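You operate a simulated robot arm through the tools that you are given. There is no shell and no other tool. Be economical: measure what you need, move in short steps, check, and stop when the job is done.

You are at the controls of a simulated two-armed robot. One attempt, no reset.

TASK
Take the cap off the green bottle and lay it down on the top of the wash bench.

The check looks at the end state, three seconds after you hand in, the way a careful person would. Anything else that was tipped, shoved, dropped, spilled or broken makes it a failure. Lids that push on must go on centred and level and be pressed home; caps that screw on are set level and turned clockwise until they are tight.

THE ROBOT
Two 7-joint arms with two-finger parallel grippers on one trunk, on a base that drives. Base frame: it is fixed to the floor where the robot stands at the start and does not move with it; the origin is under the middle of the robot, x ahead of it, y to its left, z up. Lengths are in m, angles in rad, forces in N, time in s.
The left shoulder is at the start at [-0.082, 0.119, 0.851], the right one opposite. With the tool pointing down near the work surface each hand reaches from about 0.1 to 0.58 m from the robot's upright axis, wherever it stands, measured 20 degrees to its own side. Payload 3.43 kg a hand.
Tool frame (each hand has its own): the origin (TCP) lies between the finger pads and is the grasp point; the fingertips stand 0.03 m ahead of it; z points along the fingers, y is the line along which they close. Largest opening 0.094 m; finger width 0.028, thickness 0.01; the body of the gripper, 0.05 by 0.096 m, starts 0.055 m behind the TCP.
Orientation is that of the tool frame in the base frame, as a unit quaternion [x, y, z, w]. With the fingers straight down and closing along the base's y, the tool's x points along the base's -x, its y along +y and its z along -z.

THE INTERFACE
- The arms move only by the tool nudge_tool. It takes "left_motion", "right_motion" or both (then of equal length, played together; a hand with none holds still); each is one flat list of numbers, 7 for each row, row after row: the shift along the tool's x, y, z in m, then the turn, a rotation vector about the tool's x, y, z in degrees, then the finger opening in m, from 0 to 0.094. In form: [dx, dy, dz, ax, ay, az, gripper, dx, dy, dz, ax, ay, az, gripper, ...]. A call has 1 to 12 rows; each row shifts and turns the commanded pose from where the row before left it, along the tool's axes as they then stand. Each row takes 0.2 s and may step no farther than 0.05 m and 0.15 rad from the row before; otherwise, or with a gripper value out of range, the whole call is refused. A pose out of reach is approached as far as the arm can. The call stops where the force on the tool passes 40 N (or 10 N more than at its start, if that is more) or the arm is blocked; 0.2 s more then pass. Each finger travels about 0.153 m/s and halts on what it meets, pressing with about 42 N; the grip force reading is that of the motor and also rises with nothing between the fingers. The clock runs only during rows and for 0.2 s after the last one: add rows that do not move to give the fingers time. The reply holds the time, the measured pose of the TCP, the force on the tool along the base axes, the opening and the grip force, in the units named above and with some noise, with the torque about the TCP (base axes, N m) and any sound that the robot's microphone picked up.
- Cameras (640 x 400 px; columns grow to the right, rows downward): "scene" is now at [0.0244, 0.0458, 1.565]; the picture's right is [0.54, -0.84, 0.00], its down [-0.59, -0.38, -0.71] and it looks along [0.60, 0.39, -0.70] (base axes); focal length 259 px, centre (320, 200). "left" rides on the left gripper at [0.076, -0.014, -0.103] in its tool frame; the picture's right is [0.18, 0.98, 0.00], its down [-0.75, 0.14, -0.64] and it looks along [-0.63, 0.12, 0.77] (tool axes); focal length 243 px, centre (320, 200). "right" rides on the right gripper at [0.076, 0.014, -0.102] in its tool frame; the picture's right is [-0.18, 0.98, 0.00], its down [-0.75, -0.14, -0.64] and it looks along [-0.63, -0.12, 0.77] (tool axes); focal length 243 px, centre (320, 200). There is no depth. A picture from a camera that has moved, and an enlarged one, comes with that camera's place and axes in the base frame and with its lens.
- snapshot(camera): a new picture of that camera. No time passes.
- slide_trunk(by): slides the trunk up (or, below 0, down) by that many m; the arms and the scene camera ride with it, the base frame stays. It gives what a move gives, with no picture.
- drive_base(legs): drives the robot by 1 to 6 legs, each [ahead, left, turn to the left] in m, m and rad, along the robot's own axes; the way and the turn of a leg run together, so that a leg with both is an arc; at most 1.5 m and 3.142 rad a leg. The arms and the cameras ride along, it lands a little off, and it stops where it bumps. It gives what a move gives.
- turn_head(pan, tilt): turns the head with the scene camera to pan (to the left, within 2.496 rad either way) and tilt (down, from -0.506 to 1.204), counted from straight ahead of the robot. It gives what a move gives.
- inspect(camera, box): a new picture of the part [left, top, right, bottom] of that camera's present view, enlarged. No time passes.
- close_job(): hands the job in; it is judged then, once.

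Go step by step. Nothing tells you exact positions but the pictures and the camera data: compare them with the known pose of the tool, close in by small moves and look again before you grip or let go. The budget is 120 turns and 88 pictures, counting those below and the enlarged ones. Unless the task says otherwise, let go and move clear before handing in, and close with one line.

The tools are called after "Emit:" by a JSON object that holds its "fn" and its "kwargs". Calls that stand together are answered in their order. nudge_tool: Moves the arms, as the interface text tells. Its arguments: {"type":"object","properties":{"left_motion":{"type":"array","items":{"type":"number"}},"right_motion":{"type":"array","items":{"type":"number"}}},"required":[]} The other tools are called the same way: slide_trunk (by) slides the trunk up or down; drive_base (legs) drives the base; turn_head (pan, tilt) turns the head that bears the scene camera; snapshot (camera) takes a picture; inspect (camera, box) takes an enlarged picture of a part of a camera's view; close_job () hands the job in.

At the start:

```text
time: 0.0
left_ee_pos: [0.2902, 0.3164, 1.1841]
left_ee_rot: [-0.001, 1.0, 0.0, 0.0]
left_contact_force: [0.2, 0.5, -0.1]
left_wrist_torque: [0.02, 0.0, 0.0]
left_finger_gap: 0.0939
left_finger_force: 0.1
right_ee_pos: [0.2963, 0.0239, 1.1607]
right_ee_rot: [-0.001, 1.0, 0.0, 0.0]
right_contact_force: [0.1, 0.9, -0.4]
right_wrist_torque: [-0.02, -0.02, -0.01]
right_finger_gap: 0.094
right_finger_force: 0.0
trunk travel left (down, up): [-0.275, 0.06]
robot x, y, heading: [-0.0003, -0.0, 0.002]
head pan, tilt: [0.574, 0.775]
```

scene: 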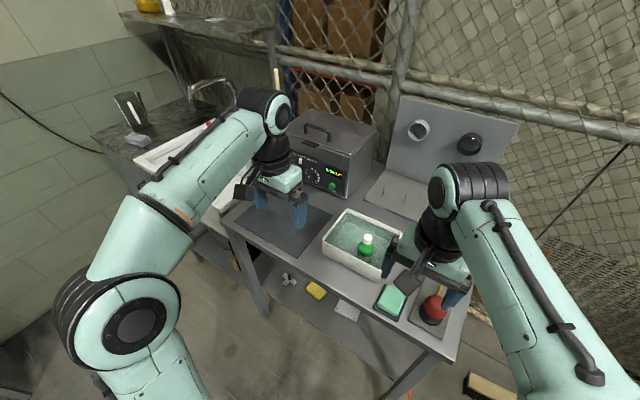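
right: 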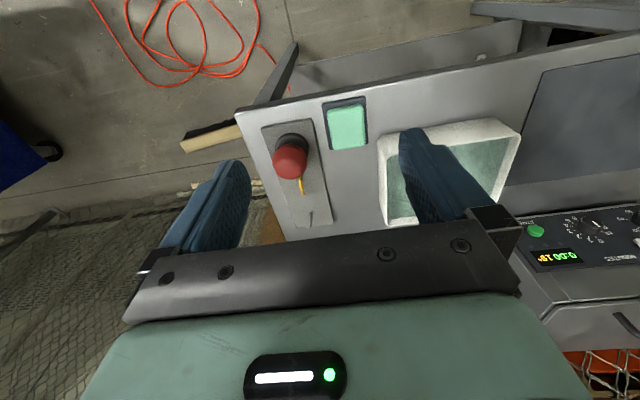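
left: 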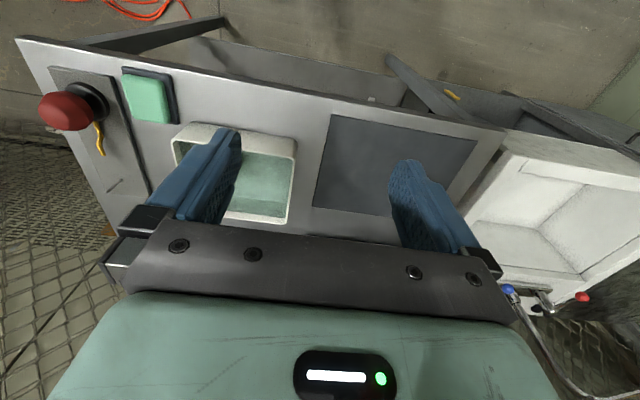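

I see a green bottle with a white cap in a white basin on the grey bench. I'll take an enlarged look first.

Emit:
{"fn": "inspect", "kwargs": {"camera": "scene", "box": [300, 180, 480, 340]}}

Emit:
{"fn": "inspect", "kwargs": {"camera": "scene", "box": [80, 0, 320, 200]}}

```text
2.50 times, centred on (390, 260) of scene
camera zoom: at [0.0244, 0.0458, 1.565], right [0.54, -0.84, 0.0], down [-0.59, -0.38, -0.71], along [0.6, 0.39, -0.7], focal length 648 px, centre (145, 50)
```

zoom: 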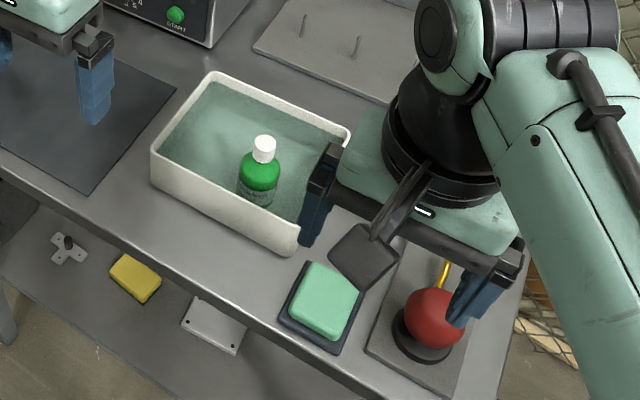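

```text
2.00 times, centred on (200, 100) of scene
camera zoom: at [0.0244, 0.0458, 1.565], right [0.54, -0.84, 0.0], down [-0.59, -0.38, -0.71], along [0.6, 0.39, -0.7], focal length 518 px, centre (560, 400)
```

zoom: 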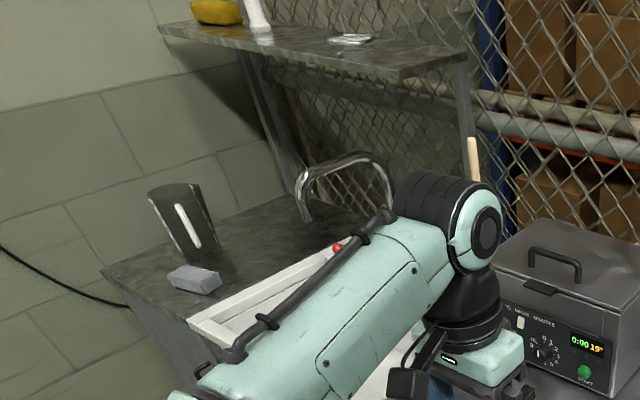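

The bottle stands in a basin on the grey bench, and there is a sink counter to the left. I'll look around to tell which one is the wash bench.

Emit:
{"fn": "turn_head", "kwargs": {"pan": 1.2, "tilt": 0.5}}

Emit:
{"fn": "snapshot", "kwargs": {"camera": "scene"}}

Emit:
{"fn": "turn_head", "kwargs": {"pan": 0.0, "tilt": 0.5}}

Emit:
{"fn": "snapshot", "kwargs": {"camera": "scene"}}

Emit:
{"fn": "turn_head", "kwargs": {"pan": -1.3, "tilt": 0.5}}

Emit:
{"fn": "snapshot", "kwargs": {"camera": "scene"}}

Emit:
{"fn": "turn_head", "kwargs": {"pan": 2.4, "tilt": 0.5}}

Emit:
{"fn": "snapshot", "kwargs": {"camera": "scene"}}

```text
time: 1.0
left_ee_pos: [0.2898, 0.3167, 1.1831]
left_ee_rot: [0.0, 1.0, -0.001, 0.0]
left_contact_force: [-0.2, 0.5, 0.6]
left_wrist_torque: [-0.03, 0.01, -0.01]
left_finger_gap: 0.0937
left_finger_force: 0.0
right_ee_pos: [0.2969, 0.0229, 1.1608]
right_ee_rot: [0.0, 1.0, 0.0, 0.0]
right_contact_force: [-0.6, -0.1, 0.3]
right_wrist_torque: [0.0, -0.03, 0.0]
right_finger_gap: 0.094
right_finger_force: 0.1
trunk travel left (down, up): [-0.275, 0.06]
robot x, y, heading: [-0.001, -0.0, -0.001]
head pan, tilt: [1.201, 0.499]
```

```text
82 pictures are left
camera scene: at [-0.0112, 0.0861, 1.589], right [0.93, -0.36, 0.0], down [-0.17, -0.45, -0.88], along [0.32, 0.82, -0.48], focal length 259 px, centre (320, 200)
```

scene: 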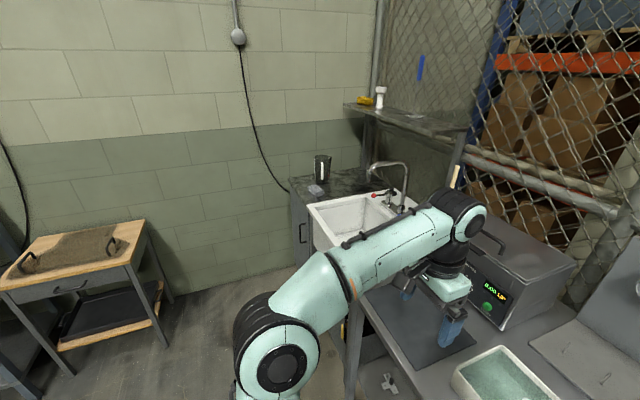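

```text
time: 2.4
left_ee_pos: [0.2894, 0.3171, 1.1834]
left_ee_rot: [-0.001, 1.0, 0.0, 0.0]
left_contact_force: [0.1, 0.0, 0.2]
left_wrist_torque: [0.0, 0.0, -0.01]
left_finger_gap: 0.0939
left_finger_force: 0.1
right_ee_pos: [0.2958, 0.0233, 1.1617]
right_ee_rot: [0.0, 1.0, 0.0, 0.0]
right_contact_force: [0.0, 0.7, -0.7]
right_wrist_torque: [0.0, 0.02, 0.01]
right_finger_gap: 0.094
right_finger_force: 0.0
trunk travel left (down, up): [-0.275, 0.06]
robot x, y, heading: [0.0008, -0.0023, -0.0]
head pan, tilt: [0.0, 0.499]
```

```text
81 pictures are left
camera scene: at [0.0468, 0.0014, 1.589], right [0.0, -1.0, 0.0], down [-0.48, 0.0, -0.88], along [0.88, 0.0, -0.48], focal length 259 px, centre (320, 200)
```

scene: 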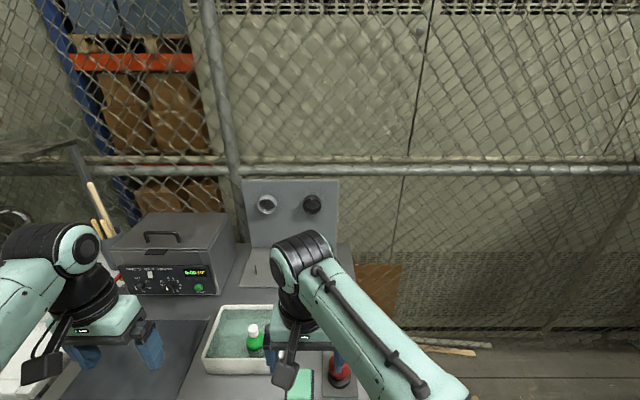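

```text
time: 3.9
left_ee_pos: [0.2906, 0.3165, 1.1837]
left_ee_rot: [0.0, 1.0, 0.0, 0.0]
left_contact_force: [-1.1, 0.9, -0.2]
left_wrist_torque: [-0.02, -0.02, 0.01]
left_finger_gap: 0.0942
left_finger_force: 0.0
right_ee_pos: [0.2965, 0.0226, 1.1617]
right_ee_rot: [-0.001, 1.0, 0.0, 0.0]
right_contact_force: [0.3, 0.3, 0.0]
right_wrist_torque: [0.01, -0.03, -0.02]
right_finger_gap: 0.0939
right_finger_force: 0.1
trunk travel left (down, up): [-0.275, 0.06]
robot x, y, heading: [0.0011, 0.0024, -0.006]
head pan, tilt: [-1.3, 0.499]
```

```text
80 pictures are left
camera scene: at [-0.0198, -0.0864, 1.589], right [-0.96, -0.27, 0.0], down [-0.13, 0.46, -0.88], along [0.24, -0.85, -0.48], focal length 259 px, centre (320, 200)
```

scene: 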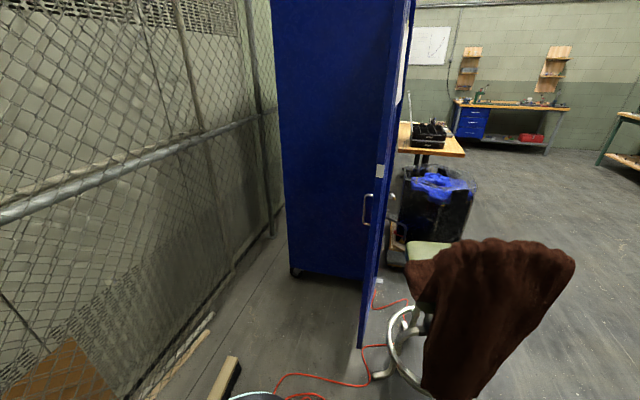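

```text
time: 7.0
left_ee_pos: [0.2907, 0.3167, 1.1836]
left_ee_rot: [0.001, 1.0, 0.001, 0.0]
left_contact_force: [0.2, 0.1, -0.1]
left_wrist_torque: [-0.03, 0.01, 0.0]
left_finger_gap: 0.0941
left_finger_force: 0.0
right_ee_pos: [0.296, 0.0225, 1.1627]
right_ee_rot: [0.0, 1.0, 0.0, 0.0]
right_contact_force: [0.0, 0.1, -0.3]
right_wrist_torque: [0.01, -0.01, -0.01]
right_finger_gap: 0.0939
right_finger_force: 0.0
trunk travel left (down, up): [-0.275, 0.06]
robot x, y, heading: [0.0004, -0.0021, -0.0]
head pan, tilt: [2.4, 0.499]
```

```text
79 pictures are left
camera scene: at [-0.1113, 0.0628, 1.589], right [0.68, 0.74, 0.0], down [0.35, -0.32, -0.88], along [-0.65, 0.59, -0.48], focal length 259 px, centre (320, 200)
```

scene: 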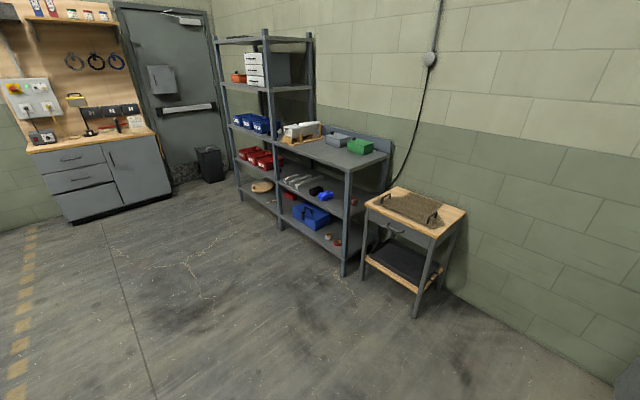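

The grey bench in front has the basin, the cleaner and the sponge, so I take that as the wash bench. I'll move the hands apart and look back at the bottle.

Emit:
{"fn": "nudge_tool", "kwargs": {"left_motion": [0, 0.04, 0, 0, 0, 0, 0.094, 0, 0.04, 0, 0, 0, 0, 0.094, 0, 0.04, 0, 0, 0, 0, 0.094], "right_motion": [0, -0.04, 0, 0, 0, 0, 0.094, 0, -0.04, 0, 0, 0, 0, 0.094, 0, -0.04, 0, 0, 0, 0, 0.094]}}

Emit:
{"fn": "turn_head", "kwargs": {"pan": 0.3, "tilt": 0.9}}

Emit:
{"fn": "snapshot", "kwargs": {"camera": "scene"}}

Emit:
{"fn": "snapshot", "kwargs": {"camera": "left"}}

Emit:
{"fn": "snapshot", "kwargs": {"camera": "right"}}

```text
time: 7.8
left_ee_pos: [0.2894, 0.4381, 1.1831]
left_ee_rot: [0.001, 1.0, 0.001, 0.0]
left_contact_force: [-0.4, 0.4, -0.4]
left_wrist_torque: [-0.03, 0.0, -0.01]
left_finger_gap: 0.094
left_finger_force: 0.1
right_ee_pos: [0.2981, -0.0988, 1.1604]
right_ee_rot: [-0.001, 1.0, 0.0, 0.0]
right_contact_force: [-0.5, -0.2, -1.0]
right_wrist_torque: [-0.02, 0.0, -0.01]
right_finger_gap: 0.0939
right_finger_force: 0.0
trunk travel left (down, up): [-0.275, 0.06]
robot x, y, heading: [-0.0015, -0.0009, -0.001]
head pan, tilt: [2.4, 0.499]
```

```text
time: 9.8
left_ee_pos: [0.2909, 0.4361, 1.1836]
left_ee_rot: [0.0, 1.0, 0.0, 0.0]
left_contact_force: [0.0, 0.4, 0.4]
left_wrist_torque: [-0.03, 0.0, 0.0]
left_finger_gap: 0.094
left_finger_force: 0.1
right_ee_pos: [0.2979, -0.0976, 1.1612]
right_ee_rot: [0.0, 1.0, -0.001, 0.0]
right_contact_force: [0.1, 0.4, -0.2]
right_wrist_torque: [0.0, -0.01, 0.01]
right_finger_gap: 0.0941
right_finger_force: 0.1
trunk travel left (down, up): [-0.275, 0.06]
robot x, y, heading: [0.0017, -0.0, 0.002]
head pan, tilt: [0.3, 0.901]
```

```text
78 pictures are left
camera scene: at [0.0279, 0.0237, 1.5552], right [0.3, -0.96, 0.0], down [-0.75, -0.23, -0.62], along [0.59, 0.18, -0.78], focal length 259 px, centre (320, 200)
```

scene: 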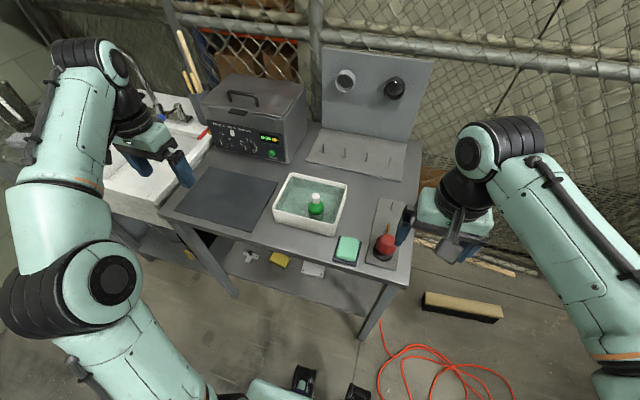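

```text
77 pictures are left
camera left: at [0.2138, 0.422, 1.2857], right [-0.18, 0.98, 0.0], down [0.75, 0.14, 0.64], along [0.63, 0.12, -0.77], focal length 243 px, centre (320, 200)
```

left: 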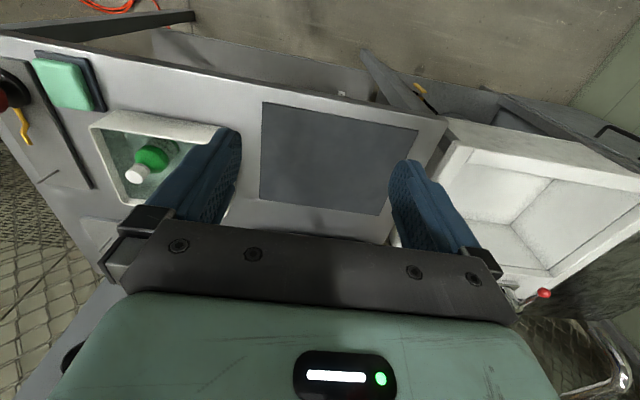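

```text
76 pictures are left
camera right: at [0.2219, -0.0826, 1.2636], right [0.18, 0.98, 0.0], down [0.75, -0.14, 0.64], along [0.63, -0.12, -0.77], focal length 243 px, centre (320, 200)
```

right: 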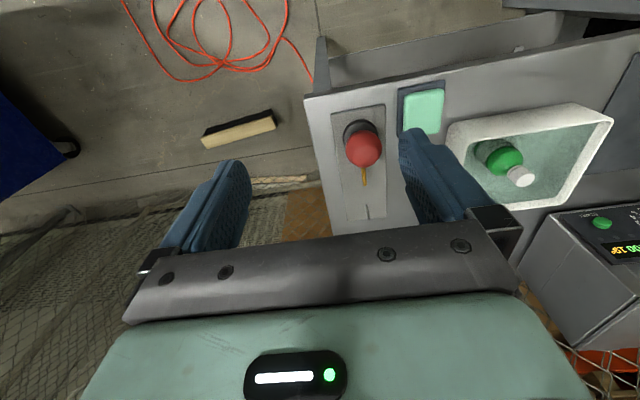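

Triangulating puts the cap top at about (0.479, 0.175, 0.964) and the basin rim at about z 0.93. The left hand will hold the bottle from the front while the right hand unscrews the cap from above. First I'll shift the base left to centre the work.

Emit:
{"fn": "drive_base", "kwargs": {"legs": [[0, 0.12, 0]]}}

Emit:
{"fn": "turn_head", "kwargs": {"pan": 0.08, "tilt": 0.95}}

Emit:
{"fn": "inspect", "kwargs": {"camera": "scene", "box": [240, 120, 400, 280]}}

Emit:
{"fn": "snapshot", "kwargs": {"camera": "right"}}

```text
time: 11.4
left_ee_pos: [0.2895, 0.5545, 1.1828]
left_ee_rot: [-0.001, 1.0, 0.0, -0.001]
left_contact_force: [0.9, -0.4, -0.3]
left_wrist_torque: [-0.03, -0.01, 0.04]
left_finger_gap: 0.0937
left_finger_force: 0.1
right_ee_pos: [0.2971, 0.0195, 1.1613]
right_ee_rot: [-0.001, 1.0, -0.001, 0.0]
right_contact_force: [-0.8, 0.8, -0.8]
right_wrist_torque: [-0.02, 0.0, -0.02]
right_finger_gap: 0.0941
right_finger_force: 0.0
trunk travel left (down, up): [-0.275, 0.06]
robot x, y, heading: [0.0016, 0.1178, -0.0]
head pan, tilt: [0.3, 0.901]
```

```text
time: 12.2
left_ee_pos: [0.2888, 0.5544, 1.1831]
left_ee_rot: [-0.001, 1.0, 0.0, 0.0]
left_contact_force: [-0.5, 0.3, 0.4]
left_wrist_torque: [0.03, 0.02, 0.03]
left_finger_gap: 0.0942
left_finger_force: 0.0
right_ee_pos: [0.2976, 0.02, 1.1621]
right_ee_rot: [-0.001, 1.0, 0.0, 0.0]
right_contact_force: [-0.3, 0.1, 0.2]
right_wrist_torque: [-0.01, -0.05, 0.0]
right_finger_gap: 0.0939
right_finger_force: 0.1
trunk travel left (down, up): [-0.275, 0.06]
robot x, y, heading: [-0.0004, 0.1147, 0.001]
head pan, tilt: [0.08, 0.949]
```

```text
2.50 times, centred on (320, 200) of scene
camera zoom: at [0.0281, 0.1238, 1.5516], right [0.08, -1.0, 0.0], down [-0.81, -0.07, -0.58], along [0.58, 0.05, -0.81], focal length 648 px, centre (320, 200)
```

zoom: 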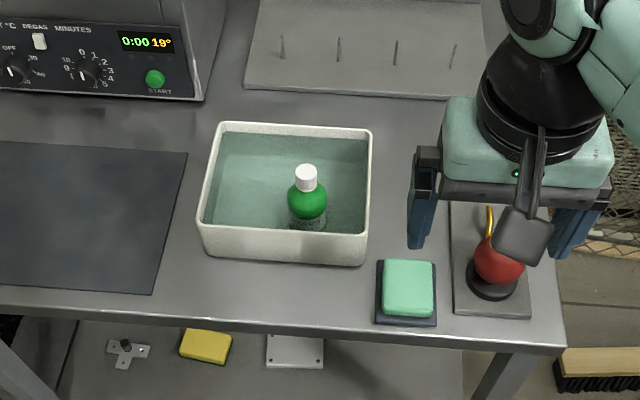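

```text
74 pictures are left
camera right: at [0.222, 0.034, 1.2636], right [0.18, 0.98, 0.0], down [0.75, -0.14, 0.64], along [0.63, -0.12, -0.77], focal length 243 px, centre (320, 200)
```

right: 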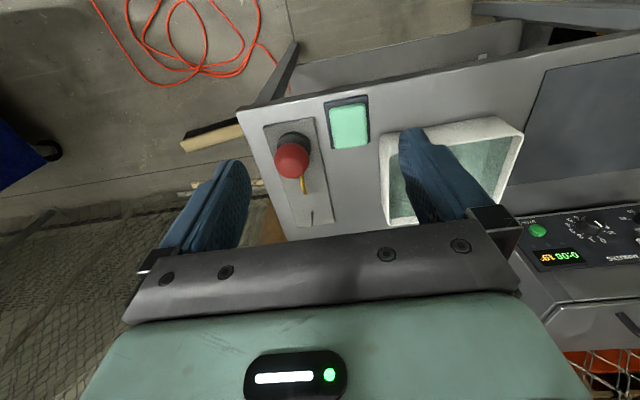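

The bottle body is about 44 mm wide, the cap about 25 mm, and the water sits around z 0.89. I'm bringing the left hand in front of the bottle and tilting it forward, with the fingers partly closed.

Emit:
{"fn": "nudge_tool", "kwargs": {"left_motion": [-0.005, -0.0471, 0.01, 0, 0, 0, 0.066, -0.005, -0.0471, 0.01, 0, 0, 0, 0.066, -0.005, -0.0471, 0.01, 0, 0, 0, 0.066, -0.005, -0.0471, 0.01, 0, 0, 0, 0.066, -0.005, -0.0471, 0.01, 0, 0, 0, 0.066, -0.005, -0.0471, 0.01, 0, 0, 0, 0.066, -0.005, -0.0471, 0.01, 0, 0, 0, 0.066, -0.005, -0.0471, 0.01, 0, 0, 0, 0.066, 0, 0, 0, 0, -8.33, 0, 0.066, 0, 0, 0, 0, -8.33, 0, 0.066, 0, 0, 0, 0, -8.33, 0, 0.066, 0, 0, 0, 0, -8.33, 0, 0.066]}}

Emit:
{"fn": "nudge_tool", "kwargs": {"left_motion": [0, 0, 0, 0, -8.33, 0, 0.066, 0, 0, 0, 0, -8.33, 0, 0.066, 0, 0, 0, 0, 0, 0, 0.066]}}

Emit:
{"fn": "snapshot", "kwargs": {"camera": "left"}}

Emit:
{"fn": "snapshot", "kwargs": {"camera": "scene"}}

```text
time: 14.8
left_ee_pos: [0.328, 0.1765, 1.1044]
left_ee_rot: [0.0, 0.958, 0.0, 0.288]
left_contact_force: [-0.6, -0.2, 0.2]
left_wrist_torque: [-0.01, -0.04, 0.02]
left_finger_gap: 0.066
left_finger_force: 0.0
right_ee_pos: [0.2969, 0.0206, 1.1625]
right_ee_rot: [-0.001, 1.0, 0.001, -0.001]
right_contact_force: [0.1, -0.6, 0.0]
right_wrist_torque: [-0.04, -0.02, 0.01]
right_finger_gap: 0.0939
right_finger_force: 0.0
trunk travel left (down, up): [-0.275, 0.06]
robot x, y, heading: [-0.0007, 0.1174, 0.006]
head pan, tilt: [0.08, 0.949]
```

```text
time: 15.6
left_ee_pos: [0.3297, 0.1771, 1.1031]
left_ee_rot: [0.0, 0.906, -0.001, 0.423]
left_contact_force: [-0.5, 0.1, 0.6]
left_wrist_torque: [-0.01, 0.01, -0.01]
left_finger_gap: 0.0662
left_finger_force: 0.0
right_ee_pos: [0.2978, 0.0196, 1.161]
right_ee_rot: [-0.001, 1.0, 0.0, 0.0]
right_contact_force: [-0.4, 0.6, -0.8]
right_wrist_torque: [0.0, -0.01, 0.0]
right_finger_gap: 0.0938
right_finger_force: 0.0
trunk travel left (down, up): [-0.275, 0.06]
robot x, y, heading: [-0.0021, 0.1141, -0.003]
head pan, tilt: [0.08, 0.949]
```

```text
73 pictures are left
camera left: at [0.2021, 0.1623, 1.1109], right [-0.12, 0.98, -0.14], down [-0.01, 0.14, 0.99], along [0.99, 0.12, -0.01], focal length 243 px, centre (320, 200)
```

left: 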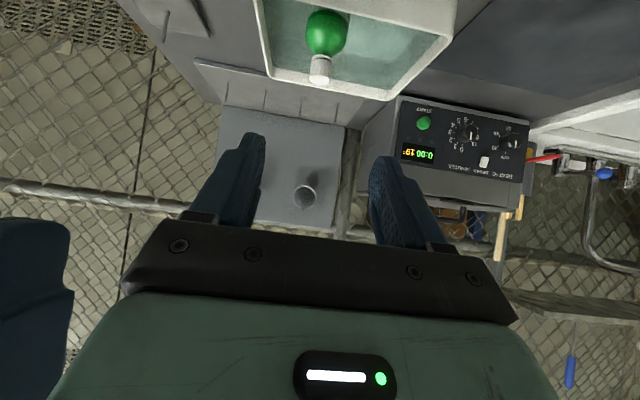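

```text
72 pictures are left
camera scene: at [0.0284, 0.1238, 1.5516], right [0.08, -1.0, 0.0], down [-0.81, -0.07, -0.58], along [0.58, 0.05, -0.81], focal length 259 px, centre (320, 200)
```

scene: 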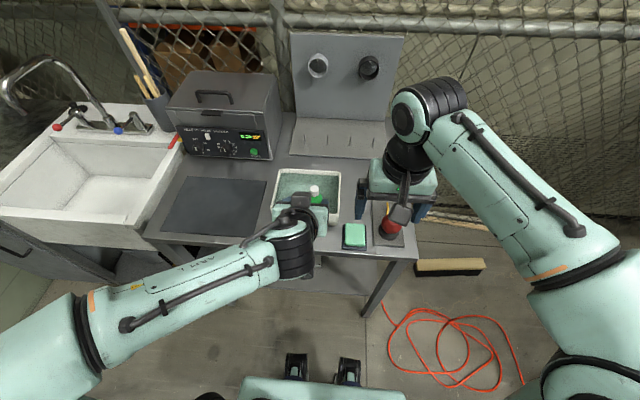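

The views agree on a cap top at about (0.485, 0.176, 0.967). I'm lining up and advancing partway along the finger direction.

Emit:
{"fn": "nudge_tool", "kwargs": {"left_motion": [0.021, -0.0005, 0, 0, 0, 0, 0.066, 0.021, -0.0005, 0, 0, 0, 0, 0.066, 0, 0, 0.035, 0, 0, 0, 0.066, 0, 0, 0.035, 0, 0, 0, 0.066, 0, 0, 0.035, 0, 0, 0, 0.066, 0, 0, 0.03, 0, 0, 0, 0.066]}}

Emit:
{"fn": "snapshot", "kwargs": {"camera": "left"}}

Emit:
{"fn": "inspect", "kwargs": {"camera": "scene", "box": [240, 140, 400, 260]}}

```text
time: 17.0
left_ee_pos: [0.406, 0.176, 0.9842]
left_ee_rot: [-0.001, 0.907, 0.001, 0.422]
left_contact_force: [0.0, 1.4, 0.1]
left_wrist_torque: [0.03, 0.0, 0.02]
left_finger_gap: 0.066
left_finger_force: 0.0
right_ee_pos: [0.2982, 0.0197, 1.1614]
right_ee_rot: [-0.002, 1.0, 0.001, 0.0]
right_contact_force: [-0.8, 0.3, 0.2]
right_wrist_torque: [-0.02, 0.0, 0.0]
right_finger_gap: 0.0939
right_finger_force: 0.0
trunk travel left (down, up): [-0.275, 0.06]
robot x, y, heading: [-0.0026, 0.1166, 0.006]
head pan, tilt: [0.08, 0.949]
```

```text
71 pictures are left
camera left: at [0.2785, 0.1626, 0.9914], right [-0.12, 0.98, -0.14], down [-0.01, 0.14, 0.99], along [0.99, 0.12, -0.01], focal length 243 px, centre (320, 200)
```

left: 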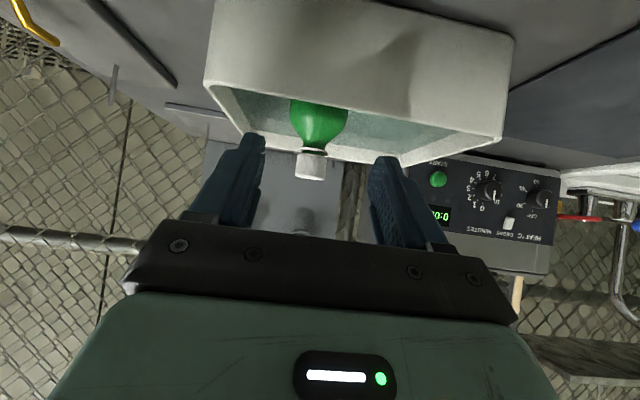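

```text
3.33 times, centred on (320, 200) of scene
camera zoom: at [0.0289, 0.1238, 1.5516], right [0.08, -1.0, 0.0], down [-0.81, -0.07, -0.58], along [0.58, 0.05, -0.81], focal length 864 px, centre (320, 200)
```

zoom: 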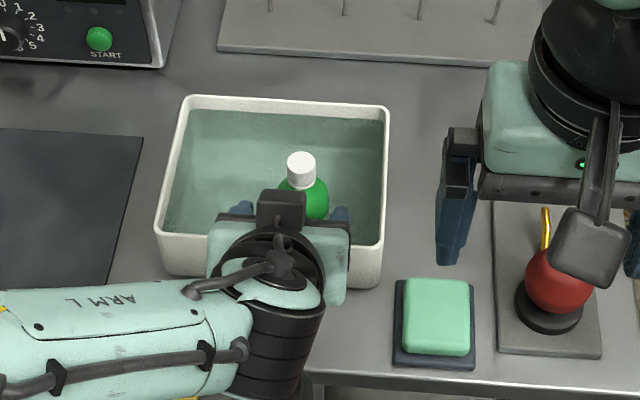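

The side view shows the shoulder from about z 0.922 to 0.947 and the cap from 0.950 to 0.970. The front rim is at x 0.43, z 0.932. A 40° tilt clears the rim better, so I'm easing the tilt, shifting, and advancing most of the way.

Emit:
{"fn": "nudge_tool", "kwargs": {"left_motion": [-0.005, 0, 0, 0, 5, 0, 0.066, -0.0056, 0, 0, 0, 5, 0, 0.066, 0, 0, 0.02, 0, 0, 0, 0.066, 0, 0, 0.02, 0, 0, 0, 0.066, 0, 0, 0.015, 0, 0, 0, 0.066, 0, 0, 0, 0, 0, 0, 0.066]}}

Emit:
{"fn": "snapshot", "kwargs": {"camera": "left"}}

Emit:
{"fn": "inspect", "kwargs": {"camera": "right", "box": [360, 60, 600, 240]}}

```text
time: 18.4
left_ee_pos: [0.4492, 0.1775, 0.9492]
left_ee_rot: [-0.001, 0.94, 0.0, 0.341]
left_contact_force: [0.8, -0.5, -0.3]
left_wrist_torque: [0.02, -0.01, -0.01]
left_finger_gap: 0.0657
left_finger_force: 0.0
right_ee_pos: [0.2979, 0.0193, 1.1632]
right_ee_rot: [-0.001, 1.0, 0.0, 0.0]
right_contact_force: [0.3, -0.1, 0.4]
right_wrist_torque: [-0.02, -0.02, 0.0]
right_finger_gap: 0.094
right_finger_force: 0.0
trunk travel left (down, up): [-0.275, 0.06]
robot x, y, heading: [-0.0006, 0.1158, -0.002]
head pan, tilt: [0.08, 0.949]
```

```text
69 pictures are left
camera left: at [0.3247, 0.162, 0.9783], right [-0.14, 0.98, -0.12], down [0.16, 0.14, 0.98], along [0.98, 0.12, -0.18], focal length 243 px, centre (320, 200)
```

left: 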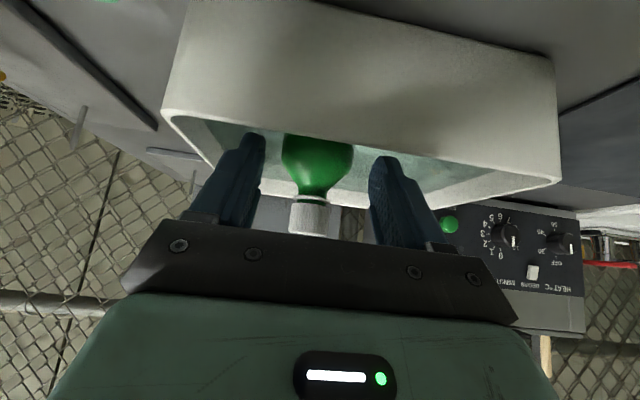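

```text
2.22 times, centred on (480, 150) of right
camera zoom: at [0.2218, 0.0341, 1.2637], right [0.18, 0.98, 0.0], down [0.75, -0.14, 0.64], along [0.63, -0.12, -0.77], focal length 539 px, centre (-36, 311)
```

zoom: 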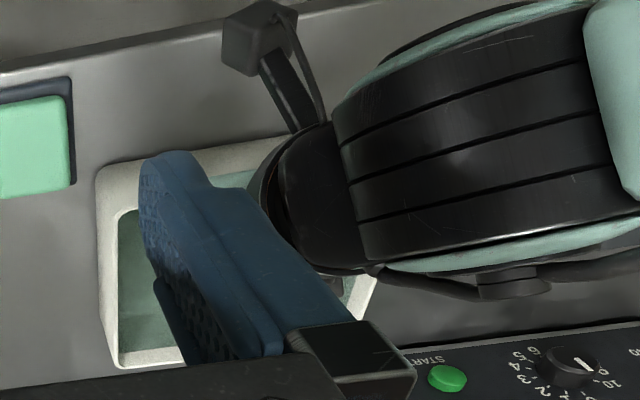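

The fingers straddle the bottle and are centred on it, and the rim is clear. I'm advancing the last 35 mm.

Emit:
{"fn": "nudge_tool", "kwargs": {"left_motion": [0, -0.001, 0.012, 0, 0, 0, 0.066, 0, 0, 0.012, 0, 0, 0, 0.066, 0, 0, 0.011, 0, 0, 0, 0.066, 0, 0, 0, 0, 0, 0, 0.066]}}

Emit:
{"fn": "snapshot", "kwargs": {"camera": "left"}}

Emit:
{"fn": "inspect", "kwargs": {"camera": "scene", "box": [260, 140, 380, 240]}}

```text
time: 19.4
left_ee_pos: [0.4719, 0.1739, 0.9223]
left_ee_rot: [-0.001, 0.94, 0.0, 0.342]
left_contact_force: [-0.6, -0.5, -1.4]
left_wrist_torque: [0.02, 0.0, 0.02]
left_finger_gap: 0.0661
left_finger_force: 0.1
right_ee_pos: [0.2983, 0.0201, 1.1608]
right_ee_rot: [-0.002, 1.0, -0.001, 0.0]
right_contact_force: [-0.3, 0.0, 0.8]
right_wrist_torque: [-0.02, 0.02, 0.01]
right_finger_gap: 0.0938
right_finger_force: 0.1
trunk travel left (down, up): [-0.275, 0.06]
robot x, y, heading: [0.0017, 0.1181, 0.001]
head pan, tilt: [0.08, 0.949]
```

```text
67 pictures are left
camera left: at [0.3466, 0.1599, 0.9521], right [-0.14, 0.98, -0.12], down [0.16, 0.14, 0.98], along [0.98, 0.12, -0.18], focal length 243 px, centre (320, 200)
```

left: 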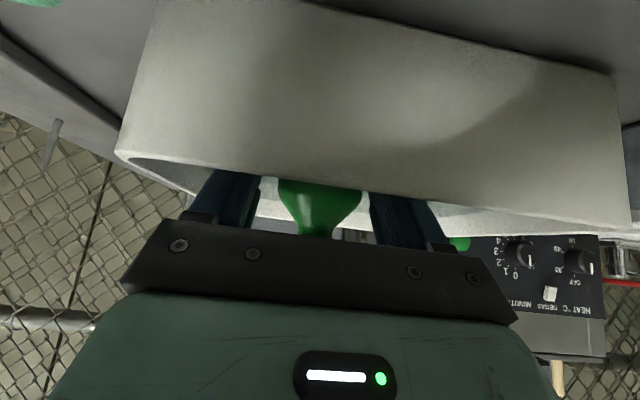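

```text
4.00 times, centred on (320, 190) of scene
camera zoom: at [0.028, 0.1238, 1.5515], right [0.08, -1.0, 0.0], down [-0.81, -0.07, -0.58], along [0.58, 0.05, -0.81], focal length 1036 px, centre (320, 240)
```

zoom: 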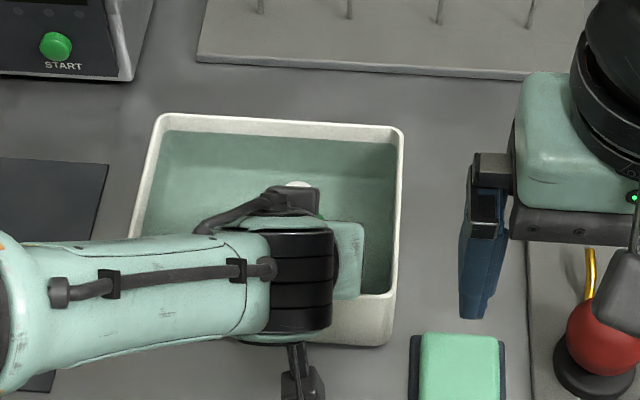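

The bottle is about 2 mm to the left of the finger centre. I'll centre on it and close gently in steps.

Emit:
{"fn": "nudge_tool", "kwargs": {"left_motion": [0, 0.0022, 0, 0, 0, 0, 0.062, 0, 0, 0, 0, 0, 0, 0.058, 0, 0, 0, 0, 0, 0, 0.054, 0, 0, 0, 0, 0, 0, 0.051, 0, 0, 0, 0, 0, 0, 0.049, 0, 0, 0, 0, 0, 0, 0.047, 0, 0, 0, 0, 0, 0, 0.045, 0, 0, 0, 0, 0, 0, 0.043]}}

Emit:
{"fn": "snapshot", "kwargs": {"camera": "left"}}

```text
time: 21.2
left_ee_pos: [0.4709, 0.1775, 0.9232]
left_ee_rot: [0.0, 0.939, 0.0, 0.343]
left_contact_force: [0.6, -0.5, 9.0]
left_wrist_torque: [0.05, -0.18, -0.02]
left_finger_gap: 0.0464
left_finger_force: 42.2
right_ee_pos: [0.2966, 0.0204, 1.1623]
right_ee_rot: [-0.001, 1.0, 0.0, 0.0]
right_contact_force: [-0.3, 0.1, -0.2]
right_wrist_torque: [0.01, -0.01, 0.04]
right_finger_gap: 0.094
right_finger_force: 0.0
trunk travel left (down, up): [-0.275, 0.06]
robot x, y, heading: [-0.0031, 0.1179, 0.002]
head pan, tilt: [0.08, 0.949]
```

```text
65 pictures are left
camera left: at [0.3469, 0.1628, 0.9528], right [-0.14, 0.98, -0.12], down [0.16, 0.14, 0.98], along [0.98, 0.12, -0.18], focal length 243 px, centre (320, 200)
```

left: 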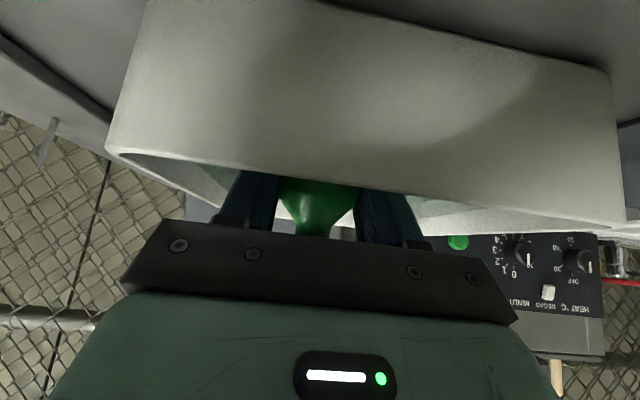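

The bottle is gripped at 46 mm. I'm bringing the right hand up and forward, and turning it so its camera faces away from the left hand.

Emit:
{"fn": "nudge_tool", "kwargs": {"right_motion": [-0.047, 0, -0.01, 0, 0, 0, 0.06, -0.047, 0, -0.01, 0, 0, 0, 0.06, -0.047, 0, -0.01, 0, 0, 0, 0.06, -0.047, 0, -0.01, 0, 0, 0, 0.06, 0, 0, 0, 0, 0, -8.5, 0.06, 0, 0, 0, 0, 0, -8.5, 0.06, 0, 0, 0, 0, 0, -8.5, 0.06, 0, 0, 0, 0, 0, -8.5, 0.06, 0, 0, 0, 0, 0, -8.5, 0.06, 0, 0, 0, 0, 0, -8.5, 0.06, 0, 0, 0, 0, 0, -8.5, 0.06, 0, 0, 0, 0, 0, -8.5, 0.06]}}

Emit:
{"fn": "snapshot", "kwargs": {"camera": "right"}}

Emit:
{"fn": "snapshot", "kwargs": {"camera": "scene"}}

```text
time: 23.8
left_ee_pos: [0.4707, 0.1768, 0.9241]
left_ee_rot: [-0.001, 0.94, 0.001, 0.343]
left_contact_force: [3.0, -0.1, 19.0]
left_wrist_torque: [0.01, -0.39, -0.03]
left_finger_gap: 0.0463
left_finger_force: 42.5
right_ee_pos: [0.4142, 0.0199, 1.1853]
right_ee_rot: [-0.56, 0.828, -0.002, 0.001]
right_contact_force: [0.6, -0.1, 0.2]
right_wrist_torque: [-0.02, -0.01, -0.03]
right_finger_gap: 0.0599
right_finger_force: 0.0
right hand out of reach, approached as far as the arm can: row 3, 4
trunk travel left (down, up): [-0.275, 0.06]
robot x, y, heading: [-0.0009, 0.1149, -0.005]
head pan, tilt: [0.08, 0.949]
```

```text
64 pictures are left
camera right: at [0.3722, -0.045, 1.2876], right [-0.84, 0.54, 0.0], down [0.41, 0.65, 0.64], along [0.35, 0.54, -0.76], focal length 243 px, centre (320, 200)
```

right: 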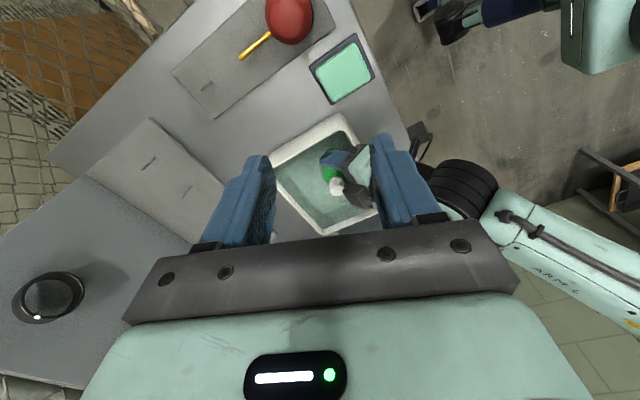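

```text
63 pictures are left
camera scene: at [0.0272, 0.1236, 1.5516], right [0.08, -1.0, 0.0], down [-0.81, -0.07, -0.58], along [0.58, 0.05, -0.81], focal length 259 px, centre (320, 200)
```

scene: 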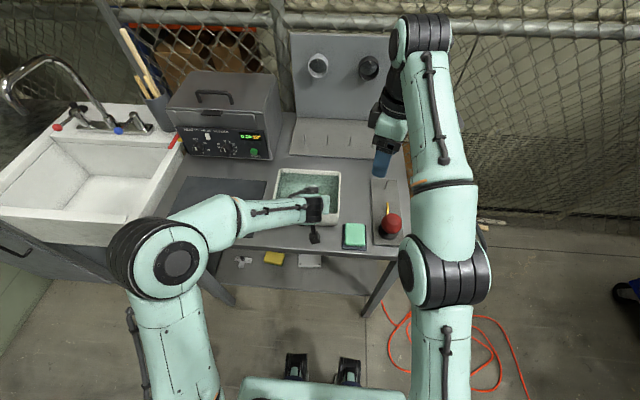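

The right arm reaches less far when high, so I'll lower it before going forward. The left force reading has grown, so I'll check it along with the clearance near the cap.

Emit:
{"fn": "inspect", "kwargs": {"camera": "right", "box": [270, 110, 430, 240]}}

Emit:
{"fn": "nudge_tool", "kwargs": {"left_motion": [0, 0, 0, 0, 0, 0, 0.043]}}

```text
3.08 times, centred on (350, 175) of right
camera zoom: at [0.3722, -0.045, 1.2876], right [-0.84, 0.54, 0.0], down [0.41, 0.65, 0.64], along [0.35, 0.54, -0.76], focal length 746 px, centre (228, 277)
```

zoom: 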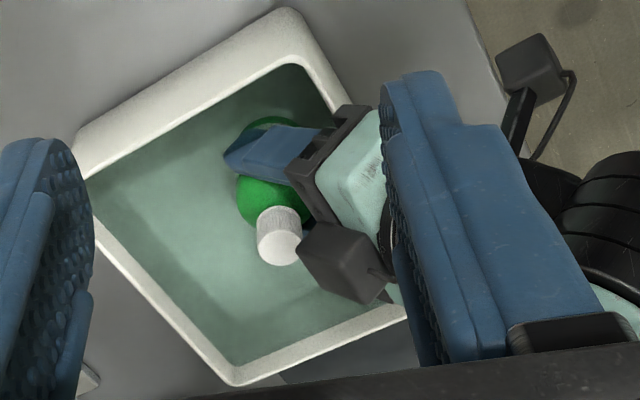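

```text
time: 24.2
left_ee_pos: [0.4707, 0.1779, 0.9229]
left_ee_rot: [-0.001, 0.939, 0.0, 0.343]
left_contact_force: [3.3, -0.8, 20.5]
left_wrist_torque: [0.05, -0.38, 0.01]
left_finger_gap: 0.0463
left_finger_force: 42.5
right_ee_pos: [0.4133, 0.0204, 1.1852]
right_ee_rot: [-0.56, 0.829, -0.001, 0.002]
right_contact_force: [1.2, 0.4, 0.0]
right_wrist_torque: [0.01, 0.0, -0.03]
right_finger_gap: 0.06
right_finger_force: 0.1
trunk travel left (down, up): [-0.275, 0.06]
robot x, y, heading: [0.0018, 0.1157, 0.007]
head pan, tilt: [0.08, 0.949]
```

The left gripper has a black box on top, at about (0.448, 0.178, 1.006), which crowds the cap. A 50° tilt with a slightly higher grip opens space and should cut the downward pressing, so I'll release, re-tilt and re-grip.

Emit:
{"fn": "nudge_tool", "kwargs": {"left_motion": [0, 0, 0, 0, 0, 0, 0.05, 0, 0, 0, 0, 0, 0, 0.058, 0, 0, 0, 0, 0, 0, 0.066, 0, 0, -0.002, 0, -5, 0, 0.066, 0, 0, -0.002, 0, -5, 0, 0.066, 0, 0, 0, 0, 0, 0, 0.066]}}

Emit:
{"fn": "snapshot", "kwargs": {"camera": "left"}}

Emit:
{"fn": "inspect", "kwargs": {"camera": "right", "box": [270, 110, 430, 240]}}

```text
time: 25.6
left_ee_pos: [0.4694, 0.178, 0.925]
left_ee_rot: [-0.001, 0.907, 0.0, 0.422]
left_contact_force: [0.3, 0.0, 0.9]
left_wrist_torque: [0.01, -0.03, 0.0]
left_finger_gap: 0.0659
left_finger_force: 0.2
right_ee_pos: [0.4136, 0.0211, 1.184]
right_ee_rot: [-0.56, 0.829, -0.002, 0.002]
right_contact_force: [-0.7, -0.1, -0.6]
right_wrist_torque: [0.0, 0.0, -0.02]
right_finger_gap: 0.0602
right_finger_force: 0.1
trunk travel left (down, up): [-0.275, 0.06]
robot x, y, heading: [0.0, 0.1183, 0.0]
head pan, tilt: [0.08, 0.949]
```

```text
61 pictures are left
camera left: at [0.3412, 0.1629, 0.9331], right [-0.12, 0.98, -0.14], down [-0.01, 0.14, 0.99], along [0.99, 0.12, -0.01], focal length 243 px, centre (320, 200)
```

left: 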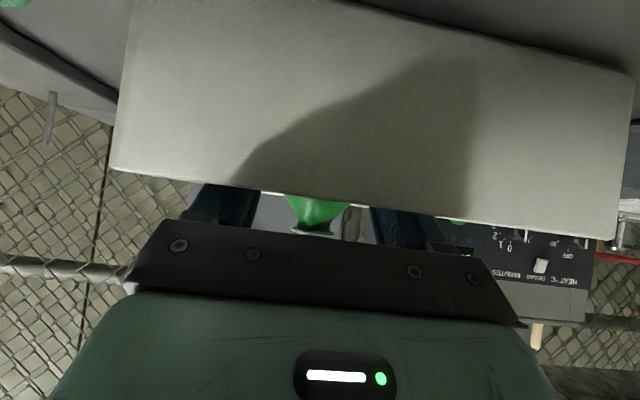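

```text
3.08 times, centred on (350, 175) of right
camera zoom: at [0.3729, -0.0448, 1.2872], right [-0.84, 0.54, 0.0], down [0.41, 0.65, 0.64], along [0.35, 0.54, -0.77], focal length 746 px, centre (228, 277)
```

zoom: 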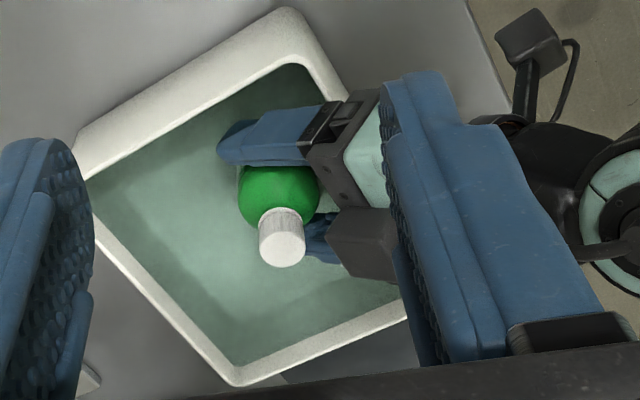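

There's much more room now. I'm closing on the bottle.

Emit:
{"fn": "nudge_tool", "kwargs": {"left_motion": [0, -0.001, 0, 0, 0, 0, 0.06, 0, 0, 0, 0, 0, 0, 0.055, 0, 0, 0, 0, 0, 0, 0.051, 0, 0, 0, 0, 0, 0, 0.049, 0, 0, 0, 0, 0, 0, 0.047, 0, 0, 0, 0, 0, 0, 0.045, 0, 0, 0, 0, 0, 0, 0.043, 0, 0, 0, 0, 0, 0, 0.043, 0, 0, 0, 0, 0, 0, 0.043]}}

Emit:
{"fn": "inspect", "kwargs": {"camera": "right", "box": [270, 110, 430, 240]}}

```text
time: 27.6
left_ee_pos: [0.4684, 0.1764, 0.9262]
left_ee_rot: [0.0, 0.907, 0.0, 0.422]
left_contact_force: [-0.2, 0.6, -0.6]
left_wrist_torque: [0.0, -0.02, -0.06]
left_finger_gap: 0.0462
left_finger_force: 41.9
right_ee_pos: [0.4146, 0.0205, 1.1849]
right_ee_rot: [-0.56, 0.829, -0.001, 0.002]
right_contact_force: [0.2, 0.3, 0.1]
right_wrist_torque: [-0.02, -0.01, 0.02]
right_finger_gap: 0.0601
right_finger_force: 0.0
trunk travel left (down, up): [-0.275, 0.06]
robot x, y, heading: [0.002, 0.1133, 0.002]
head pan, tilt: [0.08, 0.949]
```

```text
3.08 times, centred on (350, 175) of right
camera zoom: at [0.3729, -0.0446, 1.2873], right [-0.84, 0.54, 0.0], down [0.41, 0.65, 0.64], along [0.35, 0.54, -0.77], focal length 746 px, centre (228, 277)
```

zoom: 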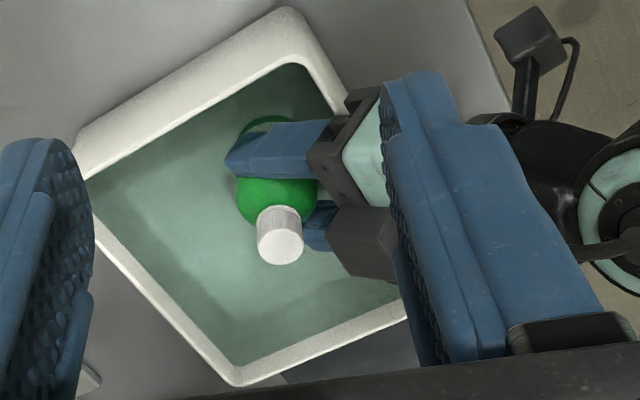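

The grip is clean with no side force. Next the right hand yaws, leans 25° to its own side and moves to a pre-grasp above and right of the cap.

Emit:
{"fn": "nudge_tool", "kwargs": {"right_motion": [0, 0, 0, 0, 0, -7.4, 0.036, 0, 0, 0, 0, 0, -7.4, 0.036, 0, 0, 0, 0, 0, -7.2, 0.036, 0, 0, 0, 0, -8.4, 0, 0.036, 0, 0, 0, 0, -8.4, 0, 0.036, 0, 0, 0, 0, -8.2, 0, 0.036, 0, 0, 0.03, 0, 0, 0, 0.036, 0, 0, 0.03, 0, 0, 0, 0.036]}}

Emit:
{"fn": "snapshot", "kwargs": {"camera": "right"}}

```text
time: 29.4
left_ee_pos: [0.4691, 0.1769, 0.9265]
left_ee_rot: [-0.001, 0.907, 0.001, 0.422]
left_contact_force: [-0.4, 0.4, 0.0]
left_wrist_torque: [-0.03, 0.0, -0.03]
left_finger_gap: 0.0459
left_finger_force: 42.0
right_ee_pos: [0.4152, 0.0459, 1.1323]
right_ee_rot: [0.691, -0.69, -0.152, -0.153]
right_contact_force: [0.1, 0.3, -0.1]
right_wrist_torque: [-0.01, -0.03, 0.0]
right_finger_gap: 0.0356
right_finger_force: 0.1
trunk travel left (down, up): [-0.275, 0.06]
robot x, y, heading: [-0.0006, 0.1149, 0.003]
head pan, tilt: [0.08, 0.949]
```

```text
58 pictures are left
camera right: at [0.4016, -0.0664, 1.1929], right [-0.98, 0.17, 0.08], down [0.14, 0.41, 0.9], along [0.12, 0.9, -0.43], focal length 243 px, centre (320, 200)
```

right: 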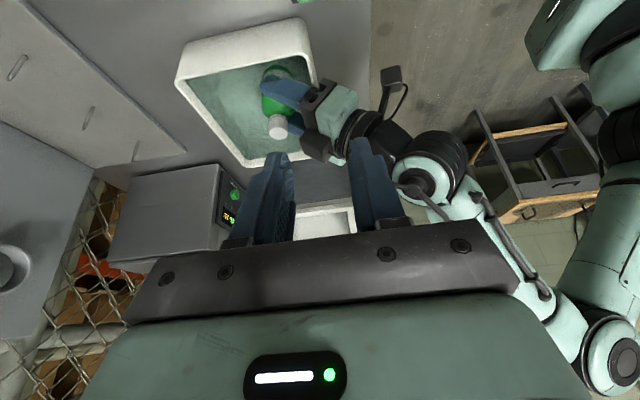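

The move came out as commanded. I'm translating to the pre-grasp.

Emit:
{"fn": "nudge_tool", "kwargs": {"right_motion": [0, -0.023, 0, 0, 0, 0, 0.036, 0, -0.023, 0, 0, 0, 0, 0.036, 0, -0.023, 0, 0, 0, 0, 0.036, -0.011, 0, 0.022, 0, 0, 0, 0.036, -0.011, 0, 0.022, 0, 0, 0, 0.036, -0.011, 0, 0.022, 0, 0, 0, 0.036, -0.011, 0, 0.022, 0, 0, 0, 0.036]}}

Emit:
{"fn": "snapshot", "kwargs": {"camera": "right"}}

Emit:
{"fn": "inspect", "kwargs": {"camera": "scene", "box": [240, 120, 400, 240]}}

```text
time: 31.0
left_ee_pos: [0.4687, 0.1769, 0.9264]
left_ee_rot: [-0.001, 0.906, 0.0, 0.422]
left_contact_force: [1.1, 0.7, 0.9]
left_wrist_torque: [-0.02, 0.01, -0.03]
left_finger_gap: 0.046
left_finger_force: 41.6
right_ee_pos: [0.4769, 0.1236, 1.0672]
right_ee_rot: [0.691, -0.69, -0.153, -0.153]
right_contact_force: [0.2, 0.6, 0.4]
right_wrist_torque: [-0.02, 0.01, -0.01]
right_finger_gap: 0.0356
right_finger_force: 0.2
right hand out of reach, approached as far as the arm can: row 3
trunk travel left (down, up): [-0.275, 0.06]
robot x, y, heading: [-0.001, 0.1169, -0.007]
head pan, tilt: [0.08, 0.949]
```

```text
57 pictures are left
camera right: at [0.4634, 0.0115, 1.1276], right [-0.98, 0.17, 0.08], down [0.14, 0.41, 0.9], along [0.12, 0.9, -0.43], focal length 243 px, centre (320, 200)
```

right: 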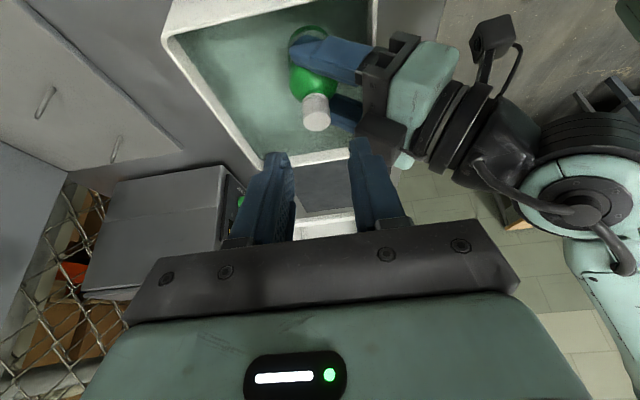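

```text
3.33 times, centred on (320, 180) of scene
camera zoom: at [0.0282, 0.1242, 1.5515], right [0.08, -1.0, 0.0], down [-0.81, -0.07, -0.58], along [0.58, 0.05, -0.81], focal length 864 px, centre (320, 267)
```

zoom: 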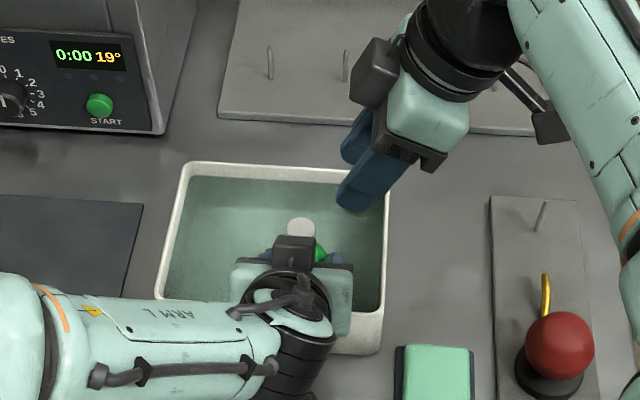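

The cap is well lined up. A 6 mm forward correction remains, then I advance partway and check.

Emit:
{"fn": "nudge_tool", "kwargs": {"right_motion": [-0.0015, -0.003, 0.015, 0, 0, 0, 0.036, -0.001, -0.003, 0.02, 0, 0, 0, 0.036, 0, 0, 0.015, 0, 0, 0, 0.036, 0, 0, 0.01, 0, 0, 0, 0.036]}}

Emit:
{"fn": "snapshot", "kwargs": {"camera": "right"}}

Emit:
{"fn": "inspect", "kwargs": {"camera": "scene", "box": [260, 140, 380, 240]}}

```text
time: 32.0
left_ee_pos: [0.4697, 0.177, 0.9266]
left_ee_rot: [-0.001, 0.906, 0.0, 0.423]
left_contact_force: [0.9, 0.0, 0.2]
left_wrist_torque: [0.02, 0.0, -0.04]
left_finger_gap: 0.0461
left_finger_force: 41.4
right_ee_pos: [0.4826, 0.1512, 1.0126]
right_ee_rot: [0.691, -0.69, -0.153, -0.152]
right_contact_force: [-0.3, 0.2, -0.3]
right_wrist_torque: [0.03, 0.01, 0.0]
right_finger_gap: 0.036
right_finger_force: 0.1
trunk travel left (down, up): [-0.275, 0.06]
robot x, y, heading: [-0.0036, 0.1172, 0.0]
head pan, tilt: [0.08, 0.949]
```

```text
55 pictures are left
camera right: at [0.469, 0.0381, 1.0734], right [-0.98, 0.17, 0.08], down [0.14, 0.41, 0.9], along [0.12, 0.9, -0.43], focal length 243 px, centre (320, 200)
```

right: 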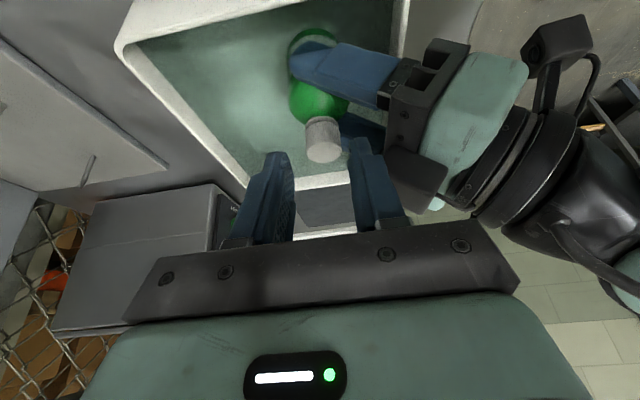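

```text
4.00 times, centred on (320, 190) of scene
camera zoom: at [0.0282, 0.1239, 1.5515], right [0.08, -1.0, 0.0], down [-0.81, -0.07, -0.58], along [0.58, 0.05, -0.81], focal length 1036 px, centre (320, 240)
```

zoom: 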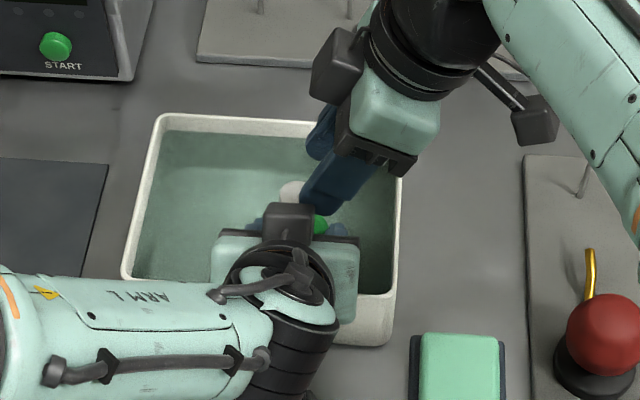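

The cap sits centred between the fingertips. I'm zooming to judge the clearance between the near finger and the left gripper's box.

Emit:
{"fn": "inspect", "kwargs": {"camera": "right", "box": [260, 90, 460, 240]}}

Emit:
{"fn": "inspect", "kwargs": {"camera": "left", "box": [220, 150, 440, 290]}}

```text
2.67 times, centred on (360, 165) of right
camera zoom: at [0.469, 0.0381, 1.0734], right [-0.98, 0.17, 0.08], down [0.14, 0.41, 0.9], along [0.12, 0.9, -0.43], focal length 647 px, centre (213, 293)
```

zoom: 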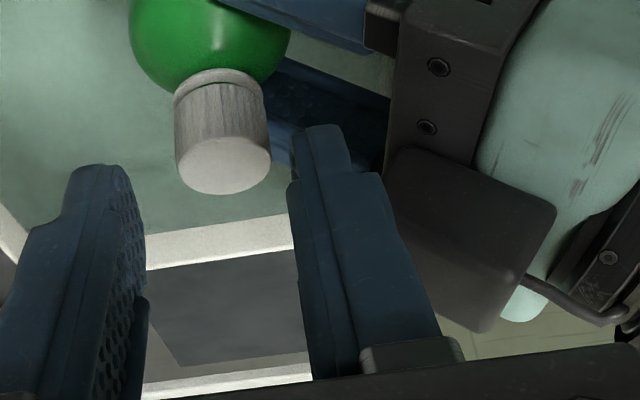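

```text
2.86 times, centred on (330, 220) of left
camera zoom: at [0.3413, 0.1617, 0.9335], right [-0.12, 0.98, -0.14], down [-0.01, 0.14, 0.99], along [0.99, 0.12, -0.01], focal length 693 px, centre (291, 143)
```

zoom: 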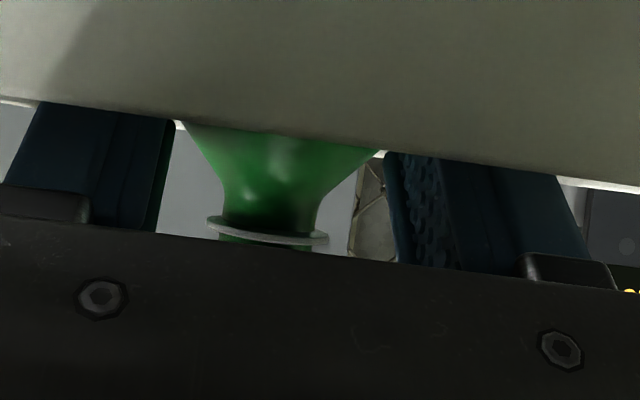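

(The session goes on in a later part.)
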